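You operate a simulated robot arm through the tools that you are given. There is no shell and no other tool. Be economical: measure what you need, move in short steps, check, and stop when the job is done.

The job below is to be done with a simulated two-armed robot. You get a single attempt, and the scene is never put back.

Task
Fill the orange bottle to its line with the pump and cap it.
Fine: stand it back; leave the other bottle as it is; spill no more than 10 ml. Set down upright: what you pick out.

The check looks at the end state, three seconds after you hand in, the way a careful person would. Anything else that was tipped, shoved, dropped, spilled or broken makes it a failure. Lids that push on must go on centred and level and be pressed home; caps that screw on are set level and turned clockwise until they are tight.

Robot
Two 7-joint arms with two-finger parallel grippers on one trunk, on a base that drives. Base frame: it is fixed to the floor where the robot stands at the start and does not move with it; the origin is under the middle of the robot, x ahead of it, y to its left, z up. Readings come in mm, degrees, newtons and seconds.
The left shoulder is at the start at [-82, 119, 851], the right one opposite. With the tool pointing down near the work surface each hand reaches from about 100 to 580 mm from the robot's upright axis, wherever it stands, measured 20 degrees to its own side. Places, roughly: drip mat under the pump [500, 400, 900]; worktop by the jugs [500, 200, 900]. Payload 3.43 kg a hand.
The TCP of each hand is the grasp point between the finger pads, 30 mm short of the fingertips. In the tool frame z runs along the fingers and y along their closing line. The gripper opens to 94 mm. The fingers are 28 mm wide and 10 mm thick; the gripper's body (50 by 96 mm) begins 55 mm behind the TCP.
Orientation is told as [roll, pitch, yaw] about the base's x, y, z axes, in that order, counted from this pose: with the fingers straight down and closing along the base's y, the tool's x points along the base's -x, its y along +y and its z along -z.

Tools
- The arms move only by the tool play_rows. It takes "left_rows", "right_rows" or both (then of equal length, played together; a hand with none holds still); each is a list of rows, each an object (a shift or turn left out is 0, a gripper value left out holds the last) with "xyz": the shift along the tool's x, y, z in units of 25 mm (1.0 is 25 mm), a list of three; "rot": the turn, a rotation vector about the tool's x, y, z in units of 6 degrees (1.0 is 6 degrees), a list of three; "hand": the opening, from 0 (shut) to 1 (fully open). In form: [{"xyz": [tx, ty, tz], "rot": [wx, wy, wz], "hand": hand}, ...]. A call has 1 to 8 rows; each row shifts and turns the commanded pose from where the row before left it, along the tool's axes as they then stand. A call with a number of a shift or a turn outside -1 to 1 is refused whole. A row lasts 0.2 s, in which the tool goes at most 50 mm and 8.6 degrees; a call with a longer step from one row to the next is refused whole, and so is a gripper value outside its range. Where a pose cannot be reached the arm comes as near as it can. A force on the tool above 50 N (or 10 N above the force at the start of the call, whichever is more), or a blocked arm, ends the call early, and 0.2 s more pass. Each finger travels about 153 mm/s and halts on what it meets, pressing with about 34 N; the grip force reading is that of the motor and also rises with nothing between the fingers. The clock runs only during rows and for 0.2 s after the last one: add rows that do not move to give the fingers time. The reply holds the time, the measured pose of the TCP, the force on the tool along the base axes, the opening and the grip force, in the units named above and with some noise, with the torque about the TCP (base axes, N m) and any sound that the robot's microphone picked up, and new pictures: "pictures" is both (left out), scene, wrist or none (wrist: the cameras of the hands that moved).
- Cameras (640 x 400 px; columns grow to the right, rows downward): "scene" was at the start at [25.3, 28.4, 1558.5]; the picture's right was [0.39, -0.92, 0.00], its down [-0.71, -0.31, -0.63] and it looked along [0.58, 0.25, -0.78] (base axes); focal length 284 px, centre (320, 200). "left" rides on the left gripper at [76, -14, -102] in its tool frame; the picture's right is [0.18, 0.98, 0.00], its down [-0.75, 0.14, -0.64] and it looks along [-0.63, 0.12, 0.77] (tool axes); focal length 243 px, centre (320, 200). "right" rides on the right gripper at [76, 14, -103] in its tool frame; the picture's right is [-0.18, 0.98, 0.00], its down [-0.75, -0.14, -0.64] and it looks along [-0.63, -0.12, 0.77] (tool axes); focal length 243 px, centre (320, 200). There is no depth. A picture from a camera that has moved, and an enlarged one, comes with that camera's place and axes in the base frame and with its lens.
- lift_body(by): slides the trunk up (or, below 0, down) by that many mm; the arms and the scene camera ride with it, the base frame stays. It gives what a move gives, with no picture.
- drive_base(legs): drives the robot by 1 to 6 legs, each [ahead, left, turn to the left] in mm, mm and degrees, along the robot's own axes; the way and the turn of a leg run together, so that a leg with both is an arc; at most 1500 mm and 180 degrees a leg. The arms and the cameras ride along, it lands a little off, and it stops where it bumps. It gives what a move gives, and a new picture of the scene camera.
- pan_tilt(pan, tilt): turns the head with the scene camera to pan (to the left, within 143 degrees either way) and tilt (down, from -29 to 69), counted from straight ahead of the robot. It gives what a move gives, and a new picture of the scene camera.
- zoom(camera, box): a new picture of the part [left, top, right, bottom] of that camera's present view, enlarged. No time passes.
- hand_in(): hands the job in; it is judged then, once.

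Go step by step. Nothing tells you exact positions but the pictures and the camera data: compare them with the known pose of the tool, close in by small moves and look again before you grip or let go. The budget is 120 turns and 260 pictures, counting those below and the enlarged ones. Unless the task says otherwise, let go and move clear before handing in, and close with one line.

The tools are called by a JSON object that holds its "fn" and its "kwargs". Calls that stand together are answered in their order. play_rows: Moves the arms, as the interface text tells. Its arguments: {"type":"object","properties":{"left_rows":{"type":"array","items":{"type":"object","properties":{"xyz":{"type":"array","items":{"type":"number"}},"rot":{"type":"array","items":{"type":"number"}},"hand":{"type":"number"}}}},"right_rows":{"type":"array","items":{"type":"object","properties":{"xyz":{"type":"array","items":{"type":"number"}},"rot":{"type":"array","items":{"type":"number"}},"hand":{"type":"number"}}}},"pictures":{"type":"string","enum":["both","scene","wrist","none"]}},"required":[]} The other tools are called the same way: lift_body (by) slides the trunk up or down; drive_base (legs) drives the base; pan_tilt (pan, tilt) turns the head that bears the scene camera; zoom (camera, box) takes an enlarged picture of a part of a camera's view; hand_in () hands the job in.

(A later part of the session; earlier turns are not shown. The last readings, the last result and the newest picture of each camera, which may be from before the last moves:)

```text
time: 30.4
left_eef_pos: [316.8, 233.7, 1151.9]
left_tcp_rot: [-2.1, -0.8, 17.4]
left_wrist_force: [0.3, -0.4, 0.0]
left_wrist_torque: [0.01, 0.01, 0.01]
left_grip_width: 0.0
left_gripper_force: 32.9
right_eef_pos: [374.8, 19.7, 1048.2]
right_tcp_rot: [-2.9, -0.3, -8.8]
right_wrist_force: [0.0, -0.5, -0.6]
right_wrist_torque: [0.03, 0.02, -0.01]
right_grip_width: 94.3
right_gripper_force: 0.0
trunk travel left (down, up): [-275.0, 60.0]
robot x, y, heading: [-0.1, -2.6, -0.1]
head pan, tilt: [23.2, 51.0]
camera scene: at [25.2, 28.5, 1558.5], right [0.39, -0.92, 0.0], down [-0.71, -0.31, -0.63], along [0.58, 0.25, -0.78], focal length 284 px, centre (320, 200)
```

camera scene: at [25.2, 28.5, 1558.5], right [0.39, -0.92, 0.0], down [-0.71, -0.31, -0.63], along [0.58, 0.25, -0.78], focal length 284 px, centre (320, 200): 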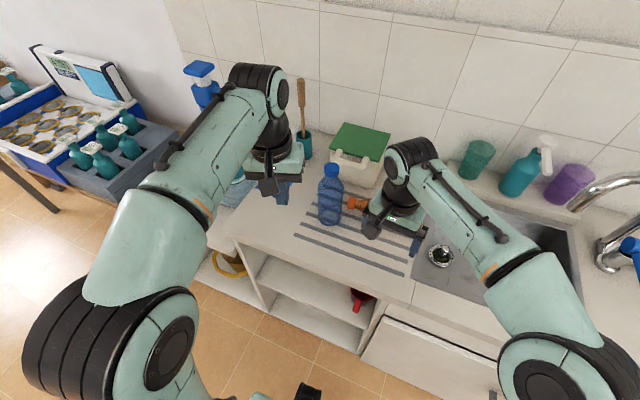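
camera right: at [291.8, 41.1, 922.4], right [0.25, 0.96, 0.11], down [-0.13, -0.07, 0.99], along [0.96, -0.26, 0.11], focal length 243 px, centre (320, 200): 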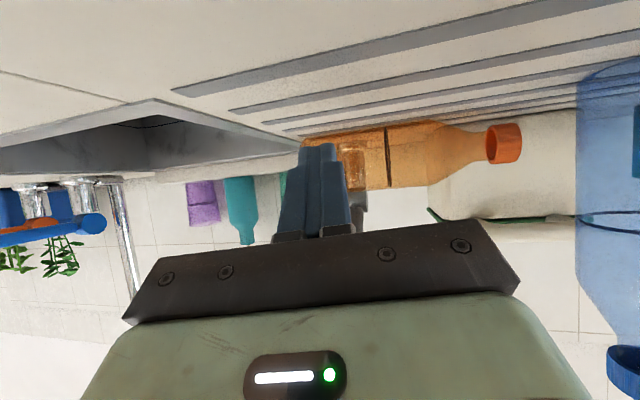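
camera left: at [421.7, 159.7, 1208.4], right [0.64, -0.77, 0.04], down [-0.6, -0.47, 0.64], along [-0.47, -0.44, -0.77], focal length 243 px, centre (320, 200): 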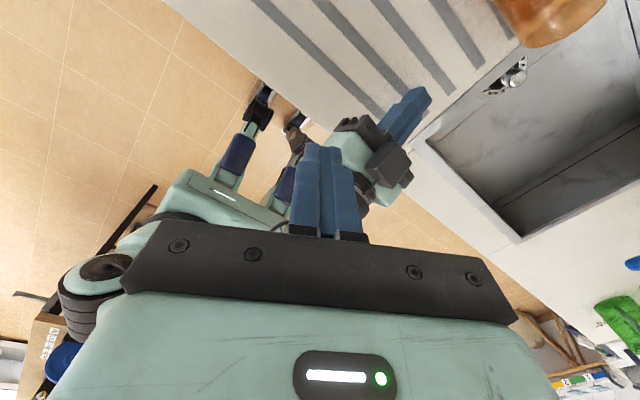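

{"fn": "play_rows", "kwargs": {"left_rows": [{"rot": [0, 0, 1]}, {"rot": [0, 0, 1]}, {"rot": [0, 0, 0.9]}, {"rot": [-0.35, 0.13, 0]}, {}, {}, {}, {}], "right_rows": [{"rot": [-0.48, 0, 0]}, {"rot": [0, 0, 1]}, {"rot": [0, 0, 1]}, {"rot": [0, 0, 1]}, {"rot": [0, 0, 1]}, {"rot": [0, 0, 1]}, {"rot": [0, 0, 1]}, {"rot": [0, 0, 1]}], "pictures": "none"}}

{"fn": "play_rows", "kwargs": {"right_rows": [{"rot": [0, 0, 1]}, {"rot": [0, 0, 1]}, {"rot": [0, 0, 1]}, {"rot": [0, 0, 1]}, {"rot": [0, 0, 1]}, {"rot": [0, 0, 0.4]}, {}], "pictures": "both"}}

```text
time: 32.2
left_eef_pos: [315.4, 234.2, 1152.3]
left_tcp_rot: [0.5, -0.7, -0.1]
left_wrist_force: [0.9, -0.2, -0.5]
left_wrist_torque: [0.02, 0.01, -0.01]
left_grip_width: 0.1
left_gripper_force: 32.9
right_eef_pos: [374.6, 19.6, 1048.4]
right_tcp_rot: [0.2, -0.1, -50.9]
right_wrist_force: [0.3, -0.8, 0.8]
right_wrist_torque: [-0.01, 0.02, -0.01]
right_grip_width: 94.0
right_gripper_force: 0.0
trunk travel left (down, up): [-275.0, 60.0]
robot x, y, heading: [1.7, 2.3, -0.1]
head pan, tilt: [23.2, 51.0]
```

```text
time: 33.8
left_eef_pos: [315.5, 233.2, 1151.6]
left_tcp_rot: [0.4, -0.7, 0.1]
left_wrist_force: [-0.2, -0.4, -0.9]
left_wrist_torque: [0.0, -0.01, 0.01]
left_grip_width: 0.2
left_gripper_force: 32.9
right_eef_pos: [374.4, 19.3, 1047.0]
right_tcp_rot: [0.3, 0.0, -83.3]
right_wrist_force: [0.5, 0.2, 0.2]
right_wrist_torque: [0.01, -0.02, -0.03]
right_grip_width: 94.0
right_gripper_force: 0.0
trunk travel left (down, up): [-275.0, 60.0]
robot x, y, heading: [-1.1, -2.0, -0.1]
head pan, tilt: [23.2, 51.0]
camera scene: at [25.3, 28.3, 1558.5], right [0.39, -0.92, 0.0], down [-0.71, -0.31, -0.63], along [0.58, 0.25, -0.78], focal length 284 px, centre (320, 200)
camera right: at [379.9, 97.4, 1149.9], right [1.0, -0.07, 0.0], down [-0.05, -0.77, 0.64], along [-0.04, -0.64, -0.77], focal length 243 px, centre (320, 200)
```

scene: 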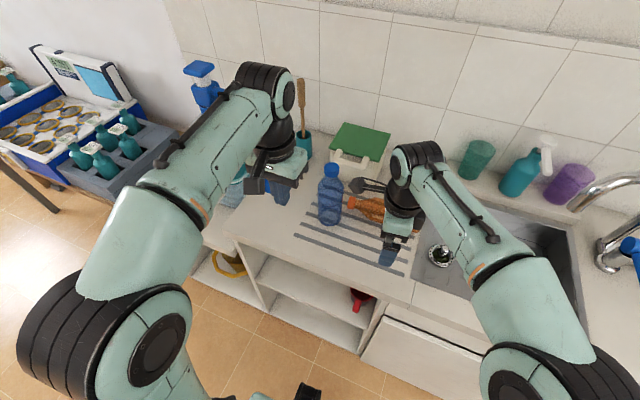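
right: 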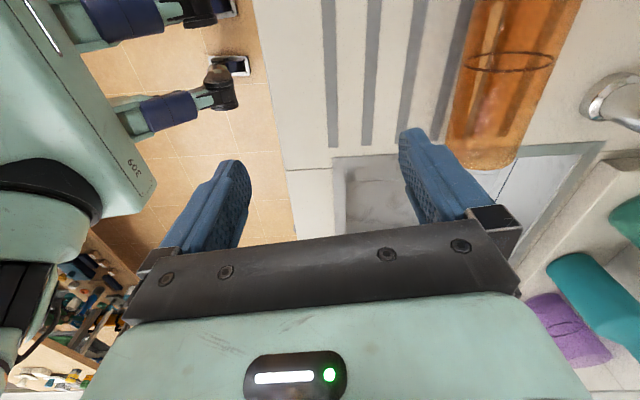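

{"fn": "play_rows", "kwargs": {"right_rows": [{"xyz": [-0.15, 0.97, 0]}, {"xyz": [-0.15, 0.97, 0]}, {"xyz": [-0.15, 0.97, 0]}, {"xyz": [-0.15, 0.97, 0]}, {"xyz": [-0.15, 0.97, 0]}, {"xyz": [-0.15, 0.97, 0]}, {}], "pictures": "both"}}

```text
time: 35.4
left_eef_pos: [316.6, 233.6, 1150.8]
left_tcp_rot: [0.4, -0.7, 0.1]
left_wrist_force: [0.3, -0.4, 0.6]
left_wrist_torque: [0.06, 0.0, 0.0]
left_grip_width: 0.0
left_gripper_force: 32.3
right_eef_pos: [484.4, 4.0, 1041.2]
right_tcp_rot: [0.1, 0.1, -83.2]
right_wrist_force: [-0.6, -1.0, 0.2]
right_wrist_torque: [-0.02, 0.01, 0.02]
right_grip_width: 93.9
right_gripper_force: 0.0
right hand out of reach, approached as far as the arm can: row 5, 6
trunk travel left (down, up): [-275.0, 60.0]
robot x, y, heading: [1.4, -0.7, 0.1]
head pan, tilt: [23.2, 51.0]
camera scene: at [25.0, 28.5, 1558.5], right [0.39, -0.92, 0.0], down [-0.71, -0.31, -0.63], along [0.58, 0.25, -0.78], focal length 284 px, centre (320, 200)
camera right: at [489.8, 82.6, 1144.1], right [1.0, -0.07, 0.0], down [-0.05, -0.77, 0.64], along [-0.04, -0.64, -0.77], focal length 243 px, centre (320, 200)
```

scene: 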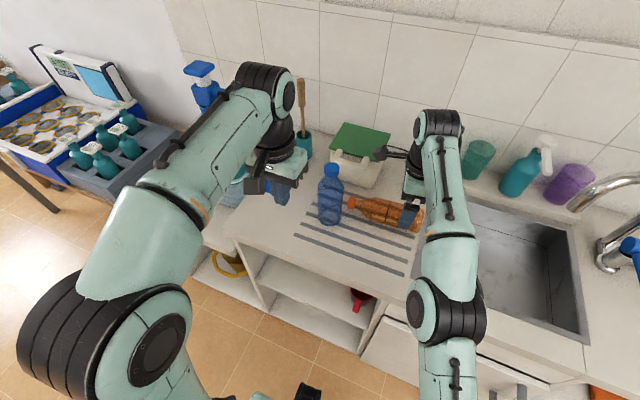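
right: 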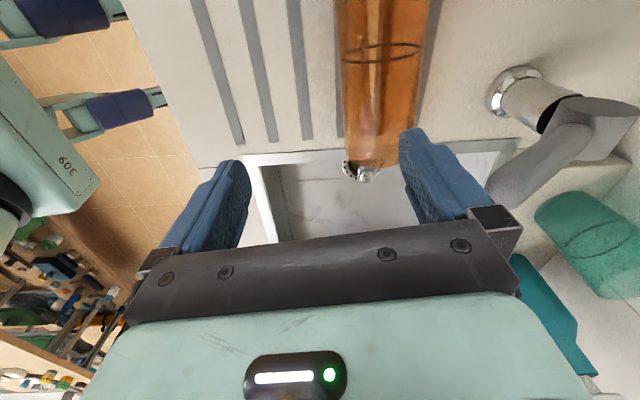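

The hand falls short at this height, so I raise the trunk and drive slightly ahead.

{"fn": "lift_body", "kwargs": {"by": 40}}

{"fn": "drive_base", "kwargs": {"legs": [[50, 0, 0]]}}

```text
time: 36.3
left_eef_pos: [314.3, 234.9, 1190.0]
left_tcp_rot: [0.4, -0.7, -0.1]
left_wrist_force: [-0.3, -0.3, 0.3]
left_wrist_torque: [0.03, 0.0, 0.04]
left_grip_width: 0.0
left_gripper_force: 33.5
right_eef_pos: [483.5, 4.1, 1081.9]
right_tcp_rot: [0.2, 0.0, -83.3]
right_wrist_force: [-0.4, -0.9, -0.6]
right_wrist_torque: [-0.02, -0.03, -0.01]
right_grip_width: 93.7
right_gripper_force: 0.0
trunk travel left (down, up): [-315.0, 20.0]
robot x, y, heading: [-0.6, 1.6, 0.1]
head pan, tilt: [23.2, 51.0]
```

```text
time: 37.2
left_eef_pos: [367.6, 234.5, 1189.8]
left_tcp_rot: [0.4, -0.6, -0.1]
left_wrist_force: [0.8, -0.3, 0.2]
left_wrist_torque: [0.02, 0.06, 0.01]
left_grip_width: 0.1
left_gripper_force: 32.8
right_eef_pos: [536.0, 4.6, 1081.3]
right_tcp_rot: [0.3, 0.1, -83.3]
right_wrist_force: [-10.5, -0.1, 5.4]
right_wrist_torque: [-0.03, 0.07, -0.11]
right_grip_width: 87.5
right_gripper_force: 0.1
trunk travel left (down, up): [-315.0, 20.0]
robot x, y, heading: [52.8, -1.3, 0.0]
head pan, tilt: [23.2, 51.0]
camera scene: at [76.8, 28.4, 1602.9], right [0.39, -0.92, 0.0], down [-0.72, -0.31, -0.63], along [0.58, 0.25, -0.78], focal length 284 px, centre (320, 200)
```

scene: 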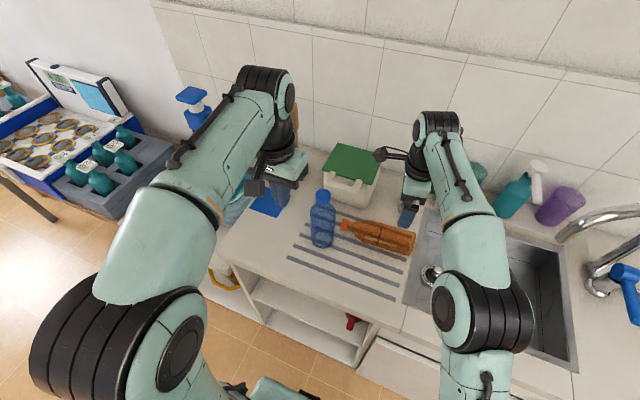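

The right hand touches something (probably the tap); I back it off at once.

{"fn": "play_rows", "kwargs": {"right_rows": [{"xyz": [0.1, -0.8, 0]}, {"xyz": [0.1, -0.6, 0]}], "pictures": "both"}}

{"fn": "zoom", "kwargs": {"camera": "scene", "box": [320, 120, 480, 270]}}

```text
time: 37.8
left_eef_pos: [367.5, 233.0, 1190.9]
left_tcp_rot: [0.4, -0.7, 0.0]
left_wrist_force: [0.0, -0.1, -0.3]
left_wrist_torque: [0.03, 0.0, -0.01]
left_grip_width: 0.0
left_gripper_force: 33.1
right_eef_pos: [498.8, 6.6, 1081.8]
right_tcp_rot: [0.3, 0.1, -83.2]
right_wrist_force: [1.3, 0.1, -0.2]
right_wrist_torque: [0.0, 0.0, 0.02]
right_grip_width: 94.0
right_gripper_force: 0.1
trunk travel left (down, up): [-315.0, 20.0]
robot x, y, heading: [49.5, -0.5, 0.1]
head pan, tilt: [23.2, 51.0]
camera scene: at [75.0, 28.3, 1602.7], right [0.39, -0.92, 0.0], down [-0.71, -0.31, -0.63], along [0.58, 0.25, -0.78], focal length 284 px, centre (320, 200)
camera right: at [503.8, 83.8, 1184.2], right [1.0, -0.07, 0.01], down [-0.06, -0.77, 0.64], along [-0.04, -0.64, -0.77], focal length 243 px, centre (320, 200)
```

scene: 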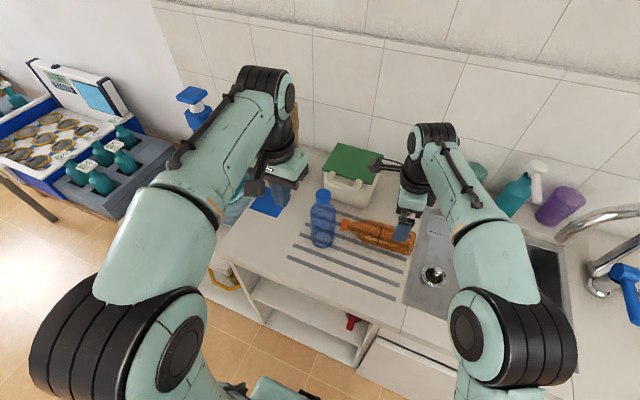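
right: 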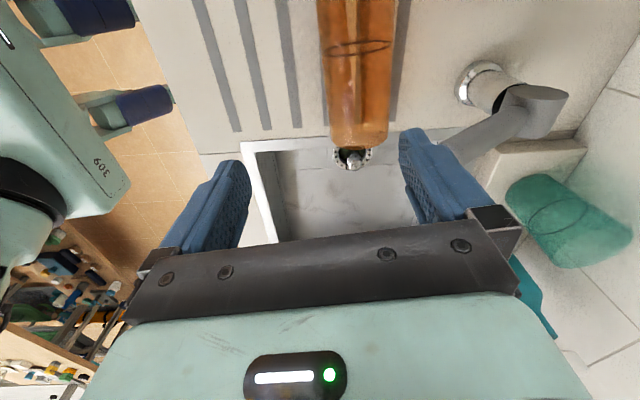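

```text
2.67 times, centred on (400, 195) of scene
camera zoom: at [75.0, 28.3, 1602.7], right [0.39, -0.92, 0.0], down [-0.71, -0.31, -0.63], along [0.58, 0.25, -0.78], focal length 758 px, centre (107, 213)
```

zoom: 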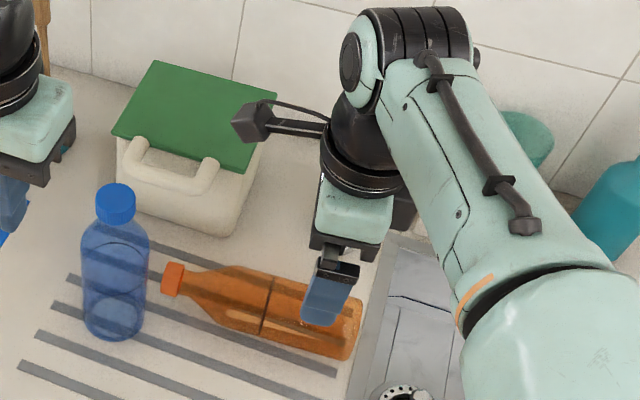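

The tap is fixed and behind; I narrow the grip slightly, centre over the bottle body and descend part way.

{"fn": "play_rows", "kwargs": {"right_rows": [{"xyz": [0.38, 0, 0], "rot": [0, 0, 0.47], "hand": 0.86}, {"xyz": [0.38, 0.3, 0]}, {"xyz": [0, 0.5, 0]}, {"xyz": [0, 0.45, 0]}, {"xyz": [0, 0, 0.8]}, {"xyz": [0, 0, 0.8]}, {"xyz": [0, 0, 0.8]}, {}]}}

{"fn": "zoom", "kwargs": {"camera": "scene", "box": [320, 120, 480, 270]}}

```text
time: 39.6
left_eef_pos: [366.6, 232.8, 1191.9]
left_tcp_rot: [0.4, -0.6, 0.1]
left_wrist_force: [0.2, 0.5, -1.1]
left_wrist_torque: [-0.02, 0.01, -0.01]
left_grip_width: 0.0
left_gripper_force: 32.7
right_eef_pos: [527.7, 27.7, 1020.9]
right_tcp_rot: [0.2, 0.1, -86.1]
right_wrist_force: [0.3, 0.0, 0.1]
right_wrist_torque: [-0.02, 0.01, -0.01]
right_grip_width: 80.9
right_gripper_force: 0.0
trunk travel left (down, up): [-315.0, 20.0]
robot x, y, heading: [47.9, -0.6, 0.0]
head pan, tilt: [23.2, 51.0]
camera scene: at [74.9, 28.3, 1602.7], right [0.39, -0.92, 0.0], down [-0.71, -0.31, -0.63], along [0.58, 0.25, -0.78], focal length 284 px, centre (320, 200)
camera right: at [537.3, 104.4, 1123.0], right [0.99, -0.12, 0.01], down [-0.09, -0.76, 0.64], along [-0.07, -0.64, -0.77], focal length 243 px, centre (320, 200)
```

scene: 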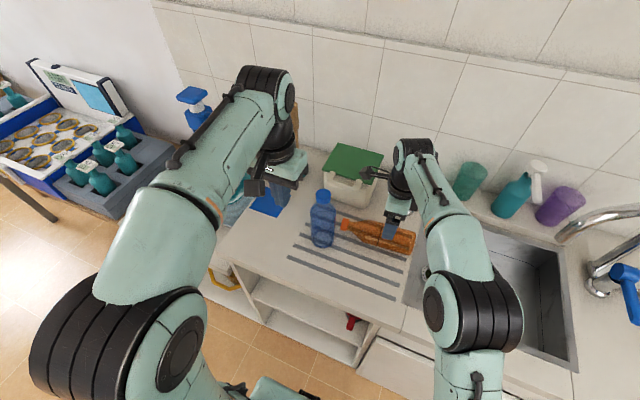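
right: 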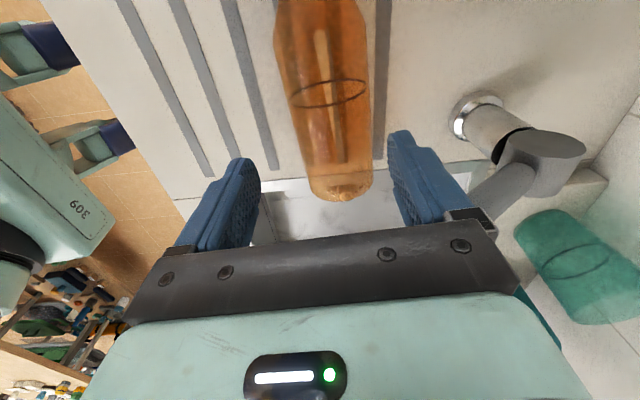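

```text
2.67 times, centred on (400, 195) of scene
camera zoom: at [74.9, 28.3, 1602.7], right [0.39, -0.92, 0.0], down [-0.71, -0.31, -0.63], along [0.58, 0.25, -0.78], focal length 758 px, centre (107, 213)
```

zoom: 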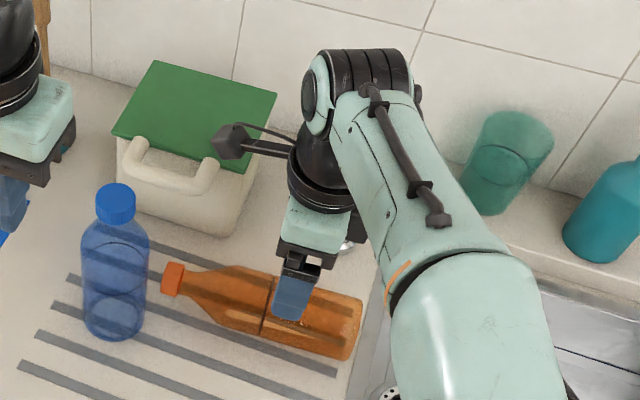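

{"fn": "zoom", "kwargs": {"camera": "right", "box": [260, 60, 620, 260]}}

```text
1.78 times, centred on (440, 160) of right
camera zoom: at [537.3, 104.4, 1123.0], right [0.99, -0.12, 0.01], down [-0.09, -0.76, 0.64], along [-0.07, -0.64, -0.77], focal length 431 px, centre (107, 271)
```

zoom: 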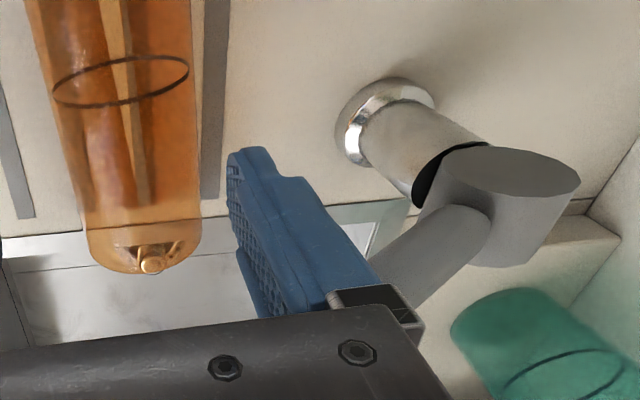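

I shift to grip just above the fill ring, away from the tap, then descend.

{"fn": "play_rows", "kwargs": {"right_rows": [{"xyz": [0.62, 0.2, 0], "hand": 0.84}, {"xyz": [0.63, 0.25, 0]}, {"xyz": [0, 0, 0.8]}, {"xyz": [0, 0, 0.8]}, {}]}}

{"fn": "zoom", "kwargs": {"camera": "scene", "box": [320, 120, 480, 270]}}

```text
time: 40.8
left_eef_pos: [367.1, 232.9, 1191.3]
left_tcp_rot: [0.3, -0.7, 0.0]
left_wrist_force: [0.1, 0.6, 0.8]
left_wrist_torque: [0.0, 0.03, -0.03]
left_grip_width: 0.0
left_gripper_force: 32.9
right_eef_pos: [537.6, 58.8, 982.3]
right_tcp_rot: [0.3, 0.0, -86.1]
right_wrist_force: [0.1, 0.3, 0.4]
right_wrist_torque: [-0.02, 0.01, -0.02]
right_grip_width: 79.2
right_gripper_force: 0.0
trunk travel left (down, up): [-315.0, 20.0]
robot x, y, heading: [51.5, 1.4, 0.0]
head pan, tilt: [23.2, 51.0]
camera scene: at [74.9, 28.3, 1602.7], right [0.39, -0.92, 0.0], down [-0.71, -0.31, -0.63], along [0.58, 0.25, -0.78], focal length 284 px, centre (320, 200)
camera right: at [546.8, 136.9, 1083.8], right [0.99, -0.12, 0.01], down [-0.09, -0.76, 0.64], along [-0.07, -0.64, -0.77], focal length 243 px, centre (320, 200)
```

scene: 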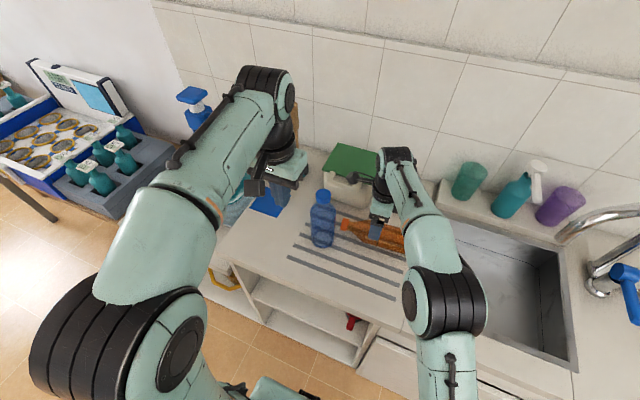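
right: 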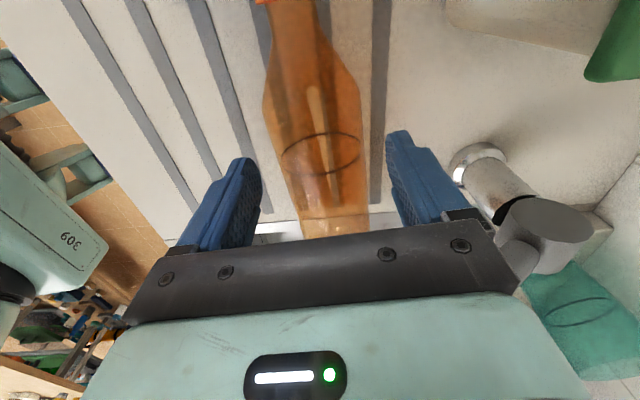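

```text
2.67 times, centred on (400, 195) of scene
camera zoom: at [74.9, 28.3, 1602.7], right [0.39, -0.92, 0.0], down [-0.71, -0.31, -0.63], along [0.58, 0.25, -0.78], focal length 758 px, centre (107, 213)
```

zoom: 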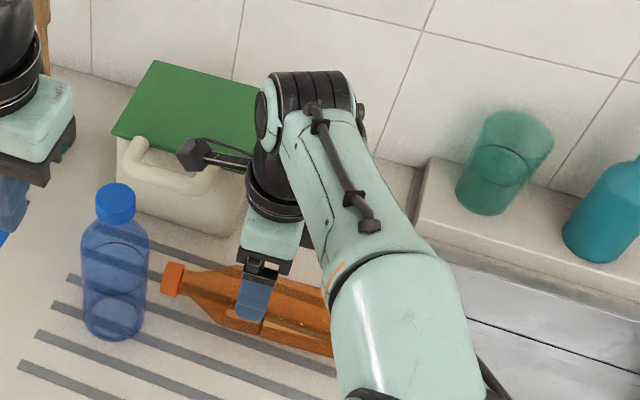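

{"fn": "play_rows", "kwargs": {"right_rows": [{"xyz": [0, 0, 0.85]}, {"xyz": [0, 0, 0.8]}, {}, {"hand": 0.6}, {"hand": 0.4}, {"hand": 0}, {}, {}]}}

```text
time: 42.6
left_eef_pos: [367.2, 233.5, 1190.2]
left_tcp_rot: [0.4, -0.7, 0.0]
left_wrist_force: [0.2, -0.1, 0.8]
left_wrist_torque: [-0.01, -0.02, -0.01]
left_grip_width: 0.2
left_gripper_force: 33.2
right_eef_pos: [538.0, 58.8, 940.5]
right_tcp_rot: [0.4, 0.0, -86.1]
right_wrist_force: [0.4, -0.2, 0.8]
right_wrist_torque: [-0.01, 0.02, -0.03]
right_grip_width: 65.3
right_gripper_force: 33.9
trunk travel left (down, up): [-315.0, 20.0]
robot x, y, heading: [47.8, 1.0, -0.3]
head pan, tilt: [23.2, 51.0]
camera scene: at [75.0, 28.4, 1602.7], right [0.39, -0.92, 0.0], down [-0.71, -0.31, -0.63], along [0.58, 0.25, -0.78], focal length 284 px, centre (320, 200)
camera right: at [547.1, 136.7, 1043.1], right [0.99, -0.12, 0.01], down [-0.09, -0.76, 0.64], along [-0.07, -0.64, -0.77], focal length 243 px, centre (320, 200)
```

scene: 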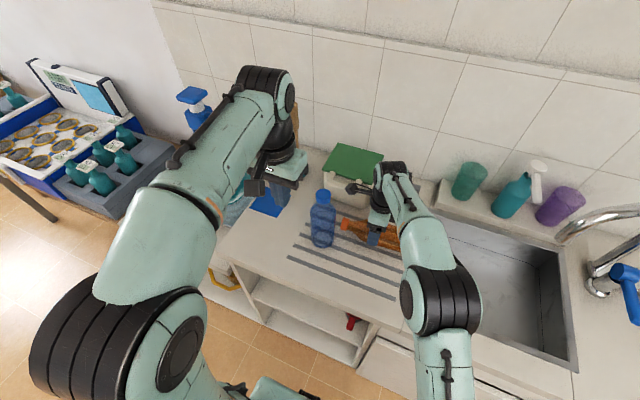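
right: 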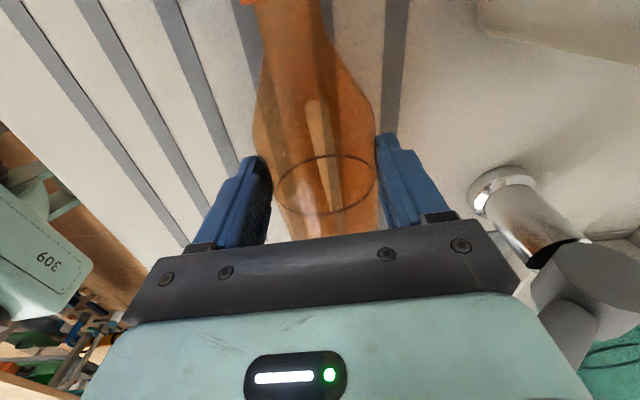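

Gripped. I lift it and pull it back from the wall, then rotate it upright.

{"fn": "play_rows", "kwargs": {"right_rows": [{"xyz": [0, 0, -0.8]}, {"xyz": [0, 0, -1]}, {"xyz": [0, -0.6, -1]}, {"xyz": [0, -1, -1]}, {"xyz": [0, -1, -0.6]}, {"xyz": [-0.3, -1, 0]}, {"xyz": [-0.3, -0.5, 0]}], "pictures": "both"}}

```text
time: 44.2
left_eef_pos: [367.2, 233.3, 1191.3]
left_tcp_rot: [0.4, -0.7, 0.1]
left_wrist_force: [0.3, -0.6, 0.0]
left_wrist_torque: [0.0, 0.01, 0.01]
left_grip_width: 0.0
left_gripper_force: 32.4
right_eef_pos: [435.9, 36.7, 1050.2]
right_tcp_rot: [0.3, 0.1, -86.0]
right_wrist_force: [-0.5, -0.2, -0.2]
right_wrist_torque: [0.01, 0.02, 0.0]
right_grip_width: 65.0
right_gripper_force: 33.8
trunk travel left (down, up): [-315.0, 20.0]
robot x, y, heading: [50.8, 2.7, 0.1]
head pan, tilt: [23.2, 51.0]
camera scene: at [74.9, 28.1, 1602.7], right [0.39, -0.92, 0.0], down [-0.71, -0.31, -0.63], along [0.58, 0.25, -0.78], focal length 284 px, centre (320, 200)
camera right: at [445.1, 113.8, 1153.3], right [0.99, -0.12, 0.01], down [-0.09, -0.76, 0.64], along [-0.07, -0.64, -0.77], focal length 243 px, centre (320, 200)
```

scene: 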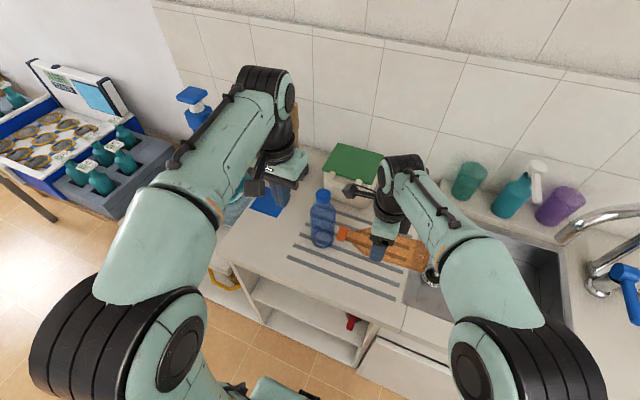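
right: 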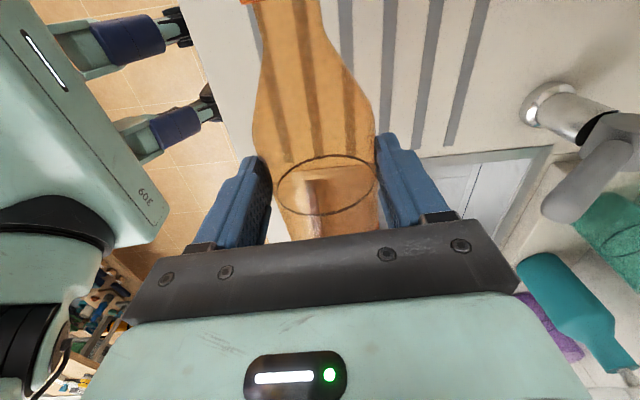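

{"fn": "play_rows", "kwargs": {"right_rows": [{"rot": [0, 1, 0]}, {"rot": [0, 1, 0]}, {"rot": [0, 1, 0]}, {"rot": [0, 1, 0]}, {"rot": [0, 1, 0]}, {"rot": [0, 1, 0]}, {"rot": [0, 1, 0]}], "pictures": "scene"}}

```text
time: 45.8
left_eef_pos: [367.0, 233.7, 1190.9]
left_tcp_rot: [0.4, -0.7, 0.0]
left_wrist_force: [0.1, -1.1, 0.3]
left_wrist_torque: [0.0, -0.04, 0.02]
left_grip_width: 0.1
left_gripper_force: 32.8
right_eef_pos: [437.7, 35.6, 1051.9]
right_tcp_rot: [0.4, 42.2, -85.8]
right_wrist_force: [0.2, 0.0, -0.3]
right_wrist_torque: [-0.02, -0.01, -0.01]
right_grip_width: 65.2
right_gripper_force: 34.1
trunk travel left (down, up): [-315.0, 20.0]
robot x, y, heading: [47.4, -1.8, -0.0]
head pan, tilt: [23.2, 51.0]
camera scene: at [75.1, 28.0, 1602.7], right [0.39, -0.92, 0.0], down [-0.71, -0.31, -0.63], along [0.58, 0.25, -0.78], focal length 284 px, centre (320, 200)
```

scene: 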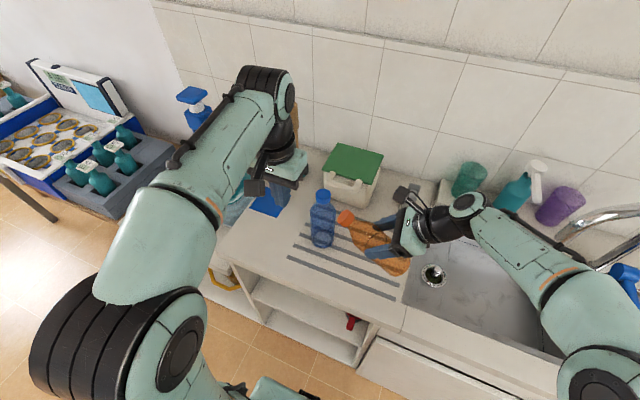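

{"fn": "play_rows", "kwargs": {"right_rows": [{"rot": [0, 1, 0]}, {"rot": [0, 1, 0]}, {"rot": [0, 1, 0]}, {"rot": [0, 1, 0]}, {"rot": [0, 1, 0]}, {"rot": [0, 1, 0]}, {"rot": [0, 1, 0]}]}}

{"fn": "zoom", "kwargs": {"camera": "scene", "box": [290, 120, 480, 290]}}

```text
time: 47.4
left_eef_pos: [367.1, 234.2, 1190.2]
left_tcp_rot: [0.3, -0.8, 0.1]
left_wrist_force: [-0.4, -0.5, 0.6]
left_wrist_torque: [0.0, 0.01, 0.0]
left_grip_width: 0.2
left_gripper_force: 33.1
right_eef_pos: [436.4, 36.4, 1050.2]
right_tcp_rot: [3.2, 84.2, -83.0]
right_wrist_force: [0.3, -0.1, 0.0]
right_wrist_torque: [0.0, -0.01, 0.01]
right_grip_width: 65.3
right_gripper_force: 33.9
trunk travel left (down, up): [-315.0, 20.0]
robot x, y, heading: [49.7, -5.2, -0.1]
head pan, tilt: [23.2, 51.0]
camera scene: at [75.3, 28.1, 1602.7], right [0.39, -0.92, 0.0], down [-0.71, -0.31, -0.63], along [0.58, 0.25, -0.78], focal length 284 px, centre (320, 200)
camera right: at [457.0, -55.8, 1136.2], right [0.98, 0.05, -0.18], down [-0.09, -0.72, -0.69], along [-0.16, 0.69, -0.71], focal length 243 px, centre (320, 200)
```

scene: 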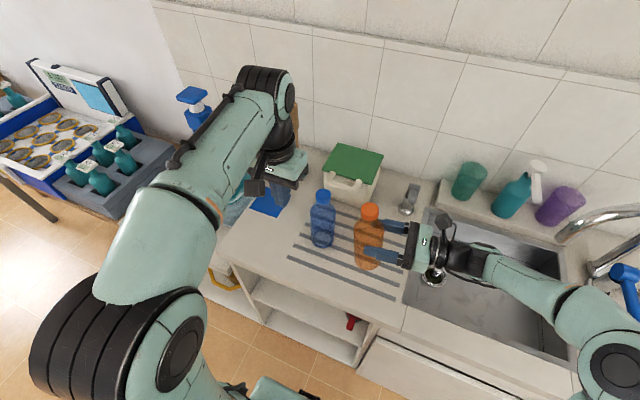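
right: 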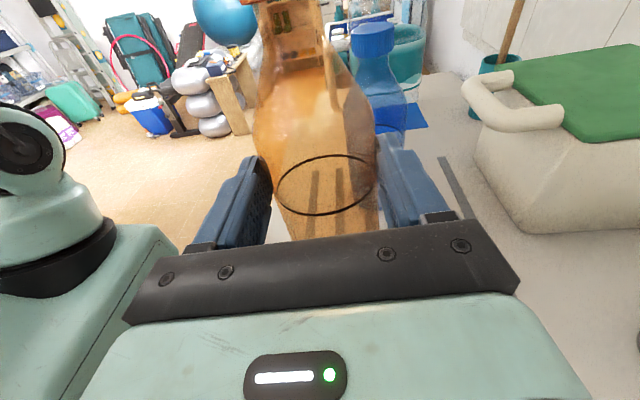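

```text
2.35 times, centred on (385, 205) of scene
camera zoom: at [75.3, 28.1, 1602.7], right [0.39, -0.92, 0.0], down [-0.71, -0.31, -0.63], along [0.58, 0.25, -0.78], focal length 669 px, centre (167, 188)
```

zoom: 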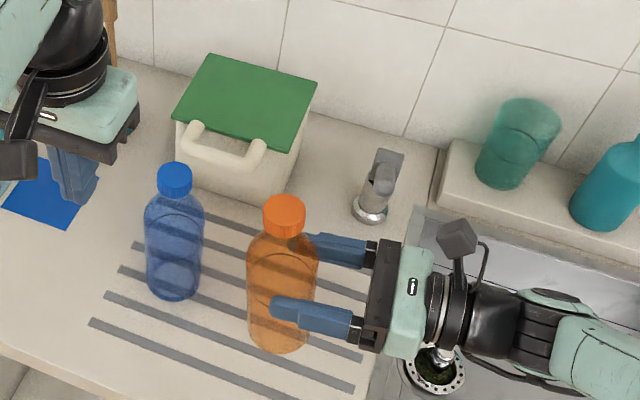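

{"fn": "play_rows", "kwargs": {"right_rows": [{"rot": [0, 0.97, 0]}, {"xyz": [-0.35, -0.4, 0.3]}, {"xyz": [-0.35, -0.4, 0.3]}, {"xyz": [-0.35, -0.4, 0.3]}, {"xyz": [-0.35, -0.4, 0.3]}, {}], "left_rows": [{"xyz": [0, -1, 0], "hand": 0.6}, {"xyz": [0, -1, 0]}, {"xyz": [-0.3, -1, 0]}, {"xyz": [-0.3, -1, 0]}, {"xyz": [-0.3, -1, 0]}, {"xyz": [0, -1, 0]}]}}

{"fn": "zoom", "kwargs": {"camera": "left", "box": [220, 40, 420, 220]}}

```text
time: 48.8
left_eef_pos: [388.4, 82.8, 1191.3]
left_tcp_rot: [0.4, -0.7, 0.1]
left_wrist_force: [0.9, -0.1, -0.2]
left_wrist_torque: [0.01, -0.01, 0.01]
left_grip_width: 56.2
left_gripper_force: 0.2
right_eef_pos: [394.1, 64.1, 1015.1]
right_tcp_rot: [80.0, 89.7, -6.0]
right_wrist_force: [0.0, 0.2, -0.6]
right_wrist_torque: [-0.05, -0.01, 0.02]
right_grip_width: 65.2
right_gripper_force: 34.0
trunk travel left (down, up): [-315.0, 20.0]
robot x, y, heading: [52.0, -1.4, -0.3]
head pan, tilt: [23.2, 51.0]
camera scene: at [75.0, 27.8, 1602.7], right [0.39, -0.92, 0.0], down [-0.71, -0.31, -0.63], along [0.58, 0.25, -0.78], focal length 284 px, centre (320, 200)
camera right: at [415.9, -36.9, 1090.5], right [0.98, 0.07, -0.18], down [-0.09, -0.65, -0.75], along [-0.17, 0.76, -0.63], focal length 243 px, centre (320, 200)
camera left: at [312.5, 69.1, 1292.1], right [-0.18, 0.98, 0.01], down [0.75, 0.14, 0.65], along [0.64, 0.12, -0.76], focal length 243 px, centre (320, 200)
```

scene: 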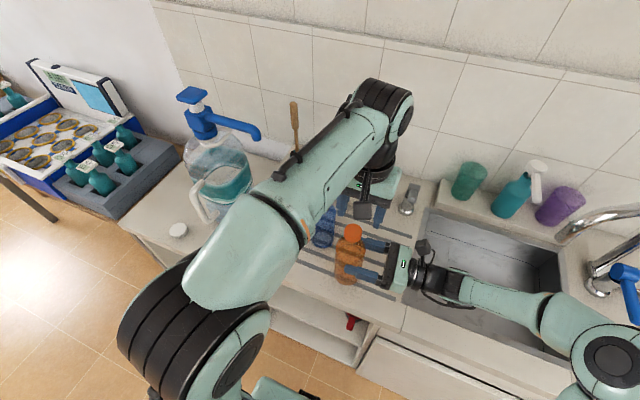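
right: 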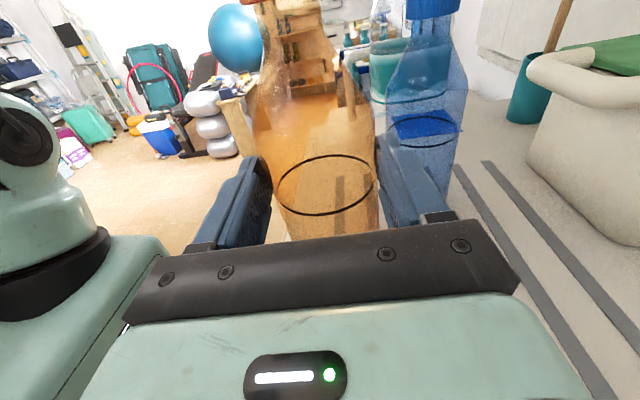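
left: 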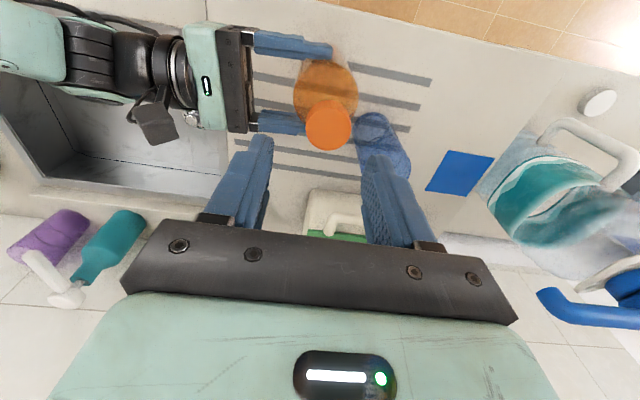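

```text
2.22 times, centred on (320, 130) of left
camera zoom: at [312.5, 69.1, 1292.1], right [-0.18, 0.98, 0.01], down [0.75, 0.14, 0.65], along [0.64, 0.12, -0.76], focal length 539 px, centre (320, 356)
```

zoom: 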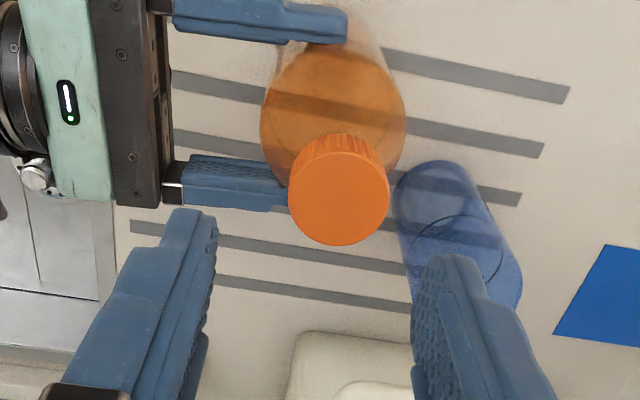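

The bottle is upright but held near the fingertips. I set it down further in on the counter and regrip deeper.

{"fn": "play_rows", "kwargs": {"right_rows": [{"xyz": [0, 0.7, 0]}, {"xyz": [0, 0.7, 0]}, {"xyz": [0, 0.6, 0]}, {"xyz": [-0.5, 0, 0]}, {"xyz": [-0.4, 0, 0]}, {"xyz": [-0.2, 0, 0]}, {}]}}

{"fn": "zoom", "kwargs": {"camera": "scene", "box": [290, 170, 480, 300]}}

```text
time: 50.4
left_eef_pos: [390.0, 85.5, 1190.7]
left_tcp_rot: [0.4, -0.7, 0.1]
left_wrist_force: [0.7, 0.1, 0.9]
left_wrist_torque: [-0.03, 0.0, 0.0]
left_grip_width: 56.2
left_gripper_force: 0.1
right_eef_pos: [445.3, 67.1, 988.8]
right_tcp_rot: [86.9, 89.7, 0.8]
right_wrist_force: [-1.0, -0.8, 3.2]
right_wrist_torque: [0.08, 0.06, 0.04]
right_grip_width: 65.3
right_gripper_force: 34.2
trunk travel left (down, up): [-315.0, 20.0]
robot x, y, heading: [49.9, -1.1, 0.1]
head pan, tilt: [23.2, 51.0]
camera scene: at [74.7, 28.2, 1602.7], right [0.39, -0.92, 0.0], down [-0.71, -0.31, -0.63], along [0.58, 0.25, -0.78], focal length 284 px, centre (320, 200)
camera right: at [465.8, -33.5, 1064.4], right [0.98, 0.07, -0.18], down [-0.09, -0.65, -0.75], along [-0.17, 0.76, -0.63], focal length 243 px, centre (320, 200)
```

scene: 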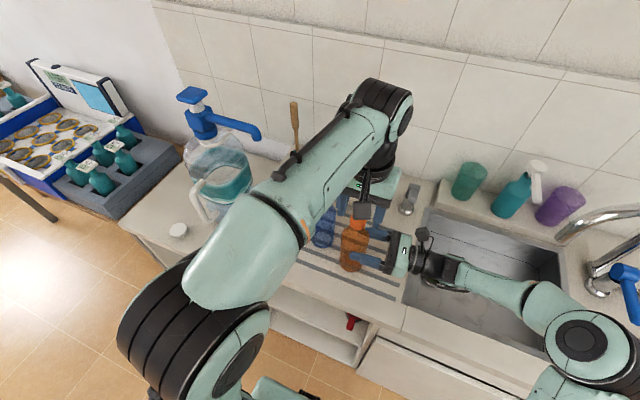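
right: 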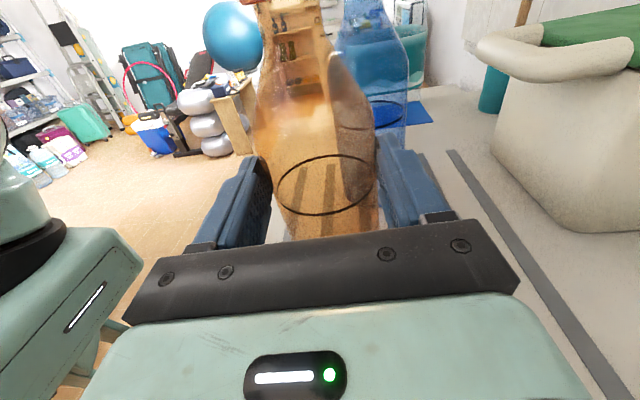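

```text
3.08 times, centred on (385, 235) of scene
camera zoom: at [74.7, 28.2, 1602.7], right [0.39, -0.92, 0.0], down [-0.71, -0.31, -0.63], along [0.58, 0.25, -0.78], focal length 875 px, centre (120, 92)
```

zoom: 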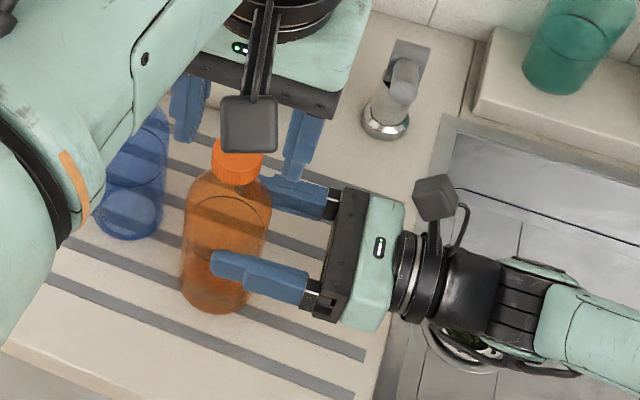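

{"fn": "play_rows", "kwargs": {"right_rows": [{"xyz": [-0.06, 0, 0]}, {}, {"hand": 0.8}, {"hand": 0.88}, {}]}}

```text
time: 51.6
left_eef_pos: [388.6, 84.2, 1191.2]
left_tcp_rot: [0.5, -0.8, 0.0]
left_wrist_force: [0.7, 0.5, 0.2]
left_wrist_torque: [-0.02, -0.01, 0.02]
left_grip_width: 56.5
left_gripper_force: 0.0
right_eef_pos: [445.3, 66.5, 985.8]
right_tcp_rot: [72.9, 89.6, -13.3]
right_wrist_force: [0.5, -0.5, 0.0]
right_wrist_torque: [-0.01, -0.05, -0.02]
right_grip_width: 82.8
right_gripper_force: 0.0
trunk travel left (down, up): [-315.0, 20.0]
robot x, y, heading: [50.1, -1.5, 0.2]
head pan, tilt: [23.2, 51.0]
camera scene: at [75.0, 28.4, 1602.7], right [0.39, -0.92, 0.0], down [-0.71, -0.31, -0.63], along [0.58, 0.25, -0.78], focal length 284 px, centre (320, 200)
camera right: at [465.9, -33.2, 1062.3], right [0.98, 0.07, -0.18], down [-0.09, -0.65, -0.75], along [-0.17, 0.76, -0.63], focal length 243 px, centre (320, 200)
```

scene: 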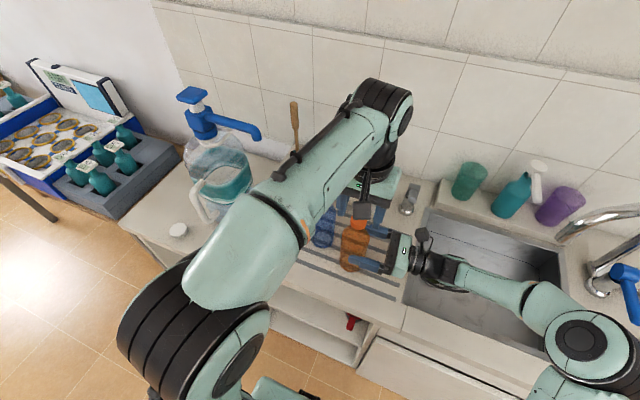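
right: 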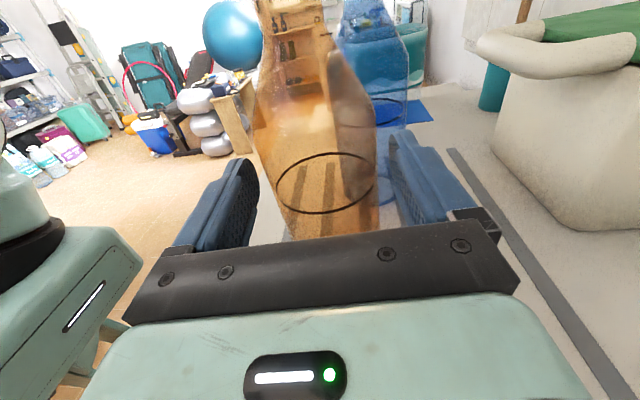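

{"fn": "play_rows", "kwargs": {"right_rows": [{"xyz": [-0.5, 0, 0.37]}, {"xyz": [-0.5, 0, 0.37]}, {}, {"hand": 0.6}, {"hand": 0.3}, {"hand": 0}, {}, {}]}}

```text
time: 53.4
left_eef_pos: [388.5, 83.8, 1190.9]
left_tcp_rot: [0.4, -0.9, 0.0]
left_wrist_force: [0.2, -0.3, -0.1]
left_wrist_torque: [-0.01, -0.03, 0.04]
left_grip_width: 56.5
left_gripper_force: 0.0
right_eef_pos: [444.7, 86.0, 959.9]
right_tcp_rot: [76.4, 89.7, -9.7]
right_wrist_force: [1.9, 1.4, 1.5]
right_wrist_torque: [-0.01, -0.01, 0.03]
right_grip_width: 69.4
right_gripper_force: 33.7
trunk travel left (down, up): [-315.0, 20.0]
robot x, y, heading: [51.8, -1.3, 0.1]
head pan, tilt: [23.2, 51.0]
camera scene: at [74.9, 28.3, 1602.7], right [0.39, -0.92, 0.0], down [-0.71, -0.31, -0.63], along [0.58, 0.25, -0.78], focal length 284 px, centre (320, 200)
camera right: at [464.9, -14.7, 1036.9], right [0.98, 0.07, -0.18], down [-0.09, -0.65, -0.75], along [-0.17, 0.76, -0.63], focal length 243 px, centre (320, 200)
```

scene: 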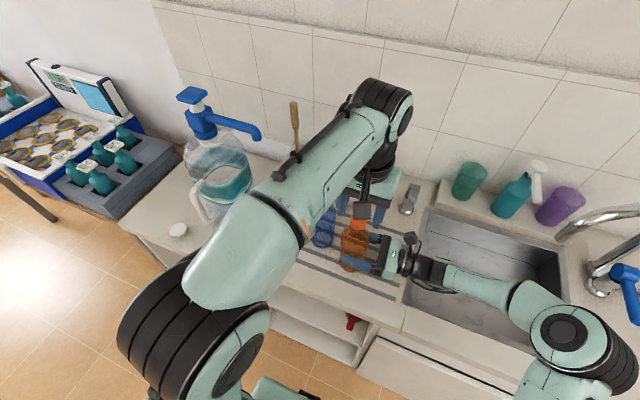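
right: 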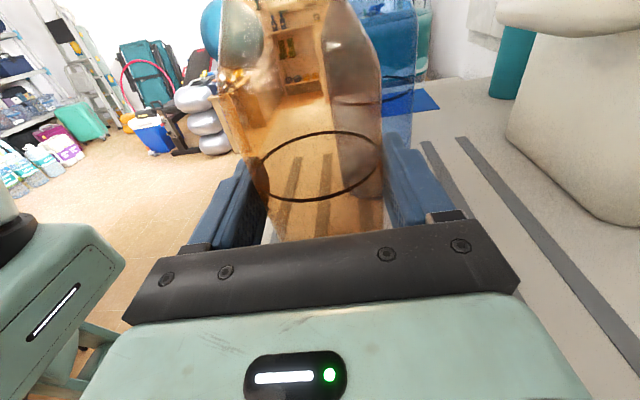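

Firm deep grip now. I bring the left hand above the cap.

{"fn": "play_rows", "kwargs": {"left_rows": [{"xyz": [-0.6, 0, 0], "rot": [-0.07, 0.13, 0]}, {"xyz": [-0.6, 0, 0.4]}, {"xyz": [-0.6, 0.1, 0.4]}, {}]}}

{"fn": "zoom", "kwargs": {"camera": "left", "box": [220, 40, 420, 220]}}

```text
time: 54.4
left_eef_pos: [434.7, 88.0, 1169.8]
left_tcp_rot: [0.7, 0.1, 0.0]
left_wrist_force: [0.8, -1.0, 0.3]
left_wrist_torque: [-0.04, 0.02, -0.02]
left_grip_width: 56.4
left_gripper_force: 0.1
right_eef_pos: [444.1, 85.8, 960.8]
right_tcp_rot: [75.5, 89.8, -10.6]
right_wrist_force: [-0.6, 0.2, 2.1]
right_wrist_torque: [-0.02, 0.05, -0.02]
right_grip_width: 69.4
right_gripper_force: 34.3
trunk travel left (down, up): [-315.0, 20.0]
robot x, y, heading: [55.9, -0.3, 0.0]
head pan, tilt: [23.2, 51.0]
camera scene: at [74.7, 28.4, 1602.7], right [0.39, -0.92, 0.0], down [-0.71, -0.31, -0.63], along [0.58, 0.25, -0.78], focal length 284 px, centre (320, 200)
camera left: at [358.5, 71.9, 1272.1], right [-0.18, 0.98, 0.01], down [0.75, 0.13, 0.64], along [0.63, 0.13, -0.77], focal length 243 px, centre (320, 200)
```

scene: 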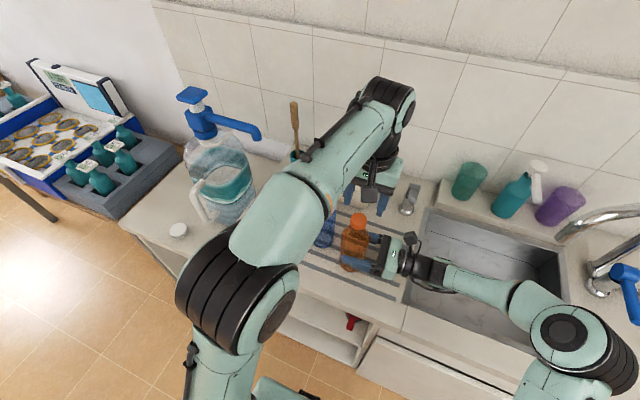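
left: 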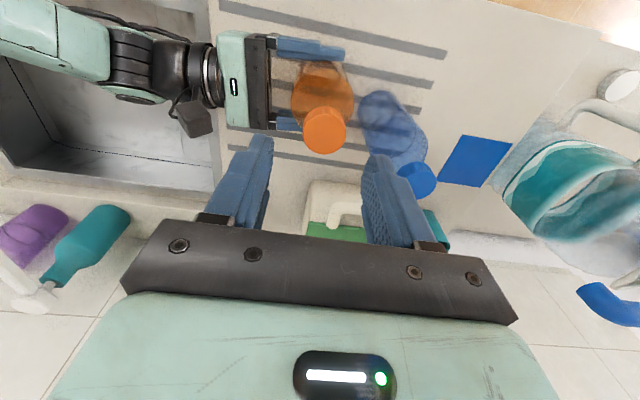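

```text
2.22 times, centred on (320, 130) of left
camera zoom: at [358.5, 71.9, 1272.1], right [-0.18, 0.98, 0.01], down [0.75, 0.13, 0.64], along [0.63, 0.13, -0.77], focal length 539 px, centre (320, 356)
```

zoom: 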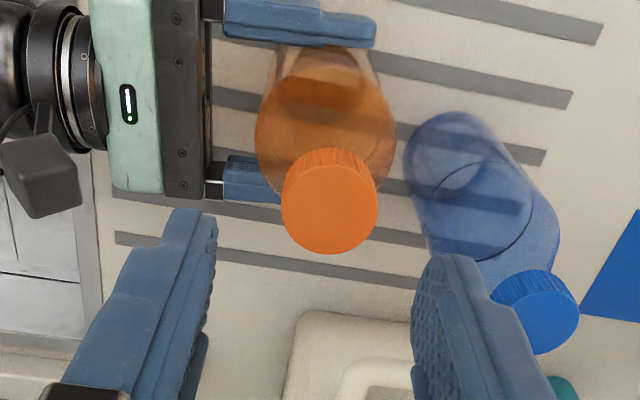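

Cap centre is near [438.5, 93, 1095]. I centre, pre-turn the left hand clockwise for range, then descend.

{"fn": "play_rows", "kwargs": {"left_rows": [{"xyz": [-0.15, 0.21, 0], "rot": [-0.1, 0, 0]}, {"rot": [0, 0, 1]}, {"rot": [0, 0, 1]}, {"rot": [0, 0, 1]}, {"rot": [0, 0, 1]}, {"rot": [0, 0, 1]}, {"rot": [0, 0, 1]}, {"rot": [0, 0, 1]}], "pictures": "none"}}

{"fn": "play_rows", "kwargs": {"left_rows": [{"rot": [0, 0, 1]}, {"rot": [0, 0, 1]}, {"rot": [0, 0, 1]}, {}, {}], "pictures": "wrist"}}

{"fn": "zoom", "kwargs": {"camera": "left", "box": [220, 40, 420, 220]}}

```text
time: 56.2
left_eef_pos: [437.5, 92.7, 1169.9]
left_tcp_rot: [1.0, 1.1, -42.1]
left_wrist_force: [-0.4, -0.1, -0.1]
left_wrist_torque: [0.04, 0.02, -0.01]
left_grip_width: 56.7
left_gripper_force: 0.1
right_eef_pos: [443.8, 86.5, 959.8]
right_tcp_rot: [76.5, 89.7, -9.5]
right_wrist_force: [0.1, -0.6, 3.2]
right_wrist_torque: [-0.02, 0.09, -0.01]
right_grip_width: 69.1
right_gripper_force: 33.2
trunk travel left (down, up): [-315.0, 20.0]
robot x, y, heading: [47.1, 1.4, -0.1]
head pan, tilt: [23.2, 51.0]
```

```text
time: 57.4
left_eef_pos: [437.7, 91.8, 1172.0]
left_tcp_rot: [0.6, 1.2, -60.0]
left_wrist_force: [1.6, 0.2, 0.2]
left_wrist_torque: [0.02, -0.02, -0.01]
left_grip_width: 56.4
left_gripper_force: 0.0
right_eef_pos: [444.1, 86.0, 962.0]
right_tcp_rot: [76.7, 89.7, -9.5]
right_wrist_force: [0.4, -0.9, 3.1]
right_wrist_torque: [-0.05, 0.09, 0.02]
right_grip_width: 68.7
right_gripper_force: 33.5
trunk travel left (down, up): [-315.0, 20.0]
robot x, y, heading: [51.3, -1.1, -0.2]
head pan, tilt: [23.2, 51.0]
camera left: at [388.1, 148.5, 1274.1], right [0.76, 0.65, 0.02], down [0.5, -0.6, 0.63], along [0.42, -0.47, -0.78], focal length 243 px, centre (320, 200)
```

left: 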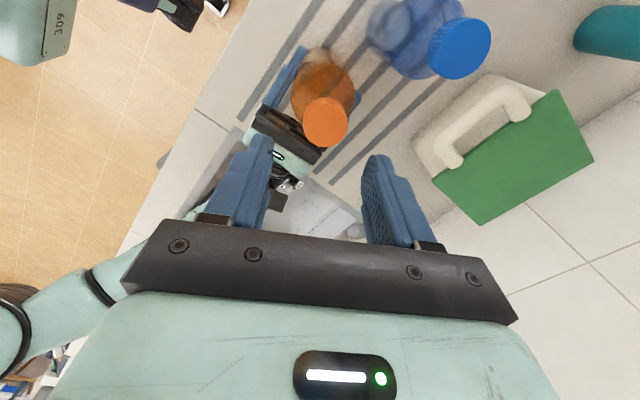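

```text
2.22 times, centred on (320, 130) of left
camera zoom: at [388.1, 148.5, 1274.1], right [0.76, 0.65, 0.02], down [0.5, -0.6, 0.63], along [0.42, -0.47, -0.78], focal length 539 px, centre (320, 356)
```

zoom: 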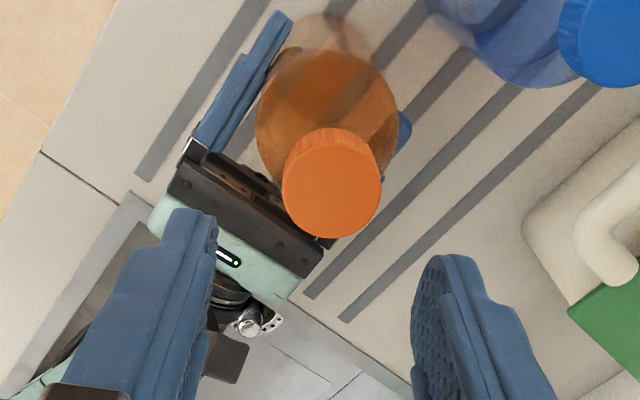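

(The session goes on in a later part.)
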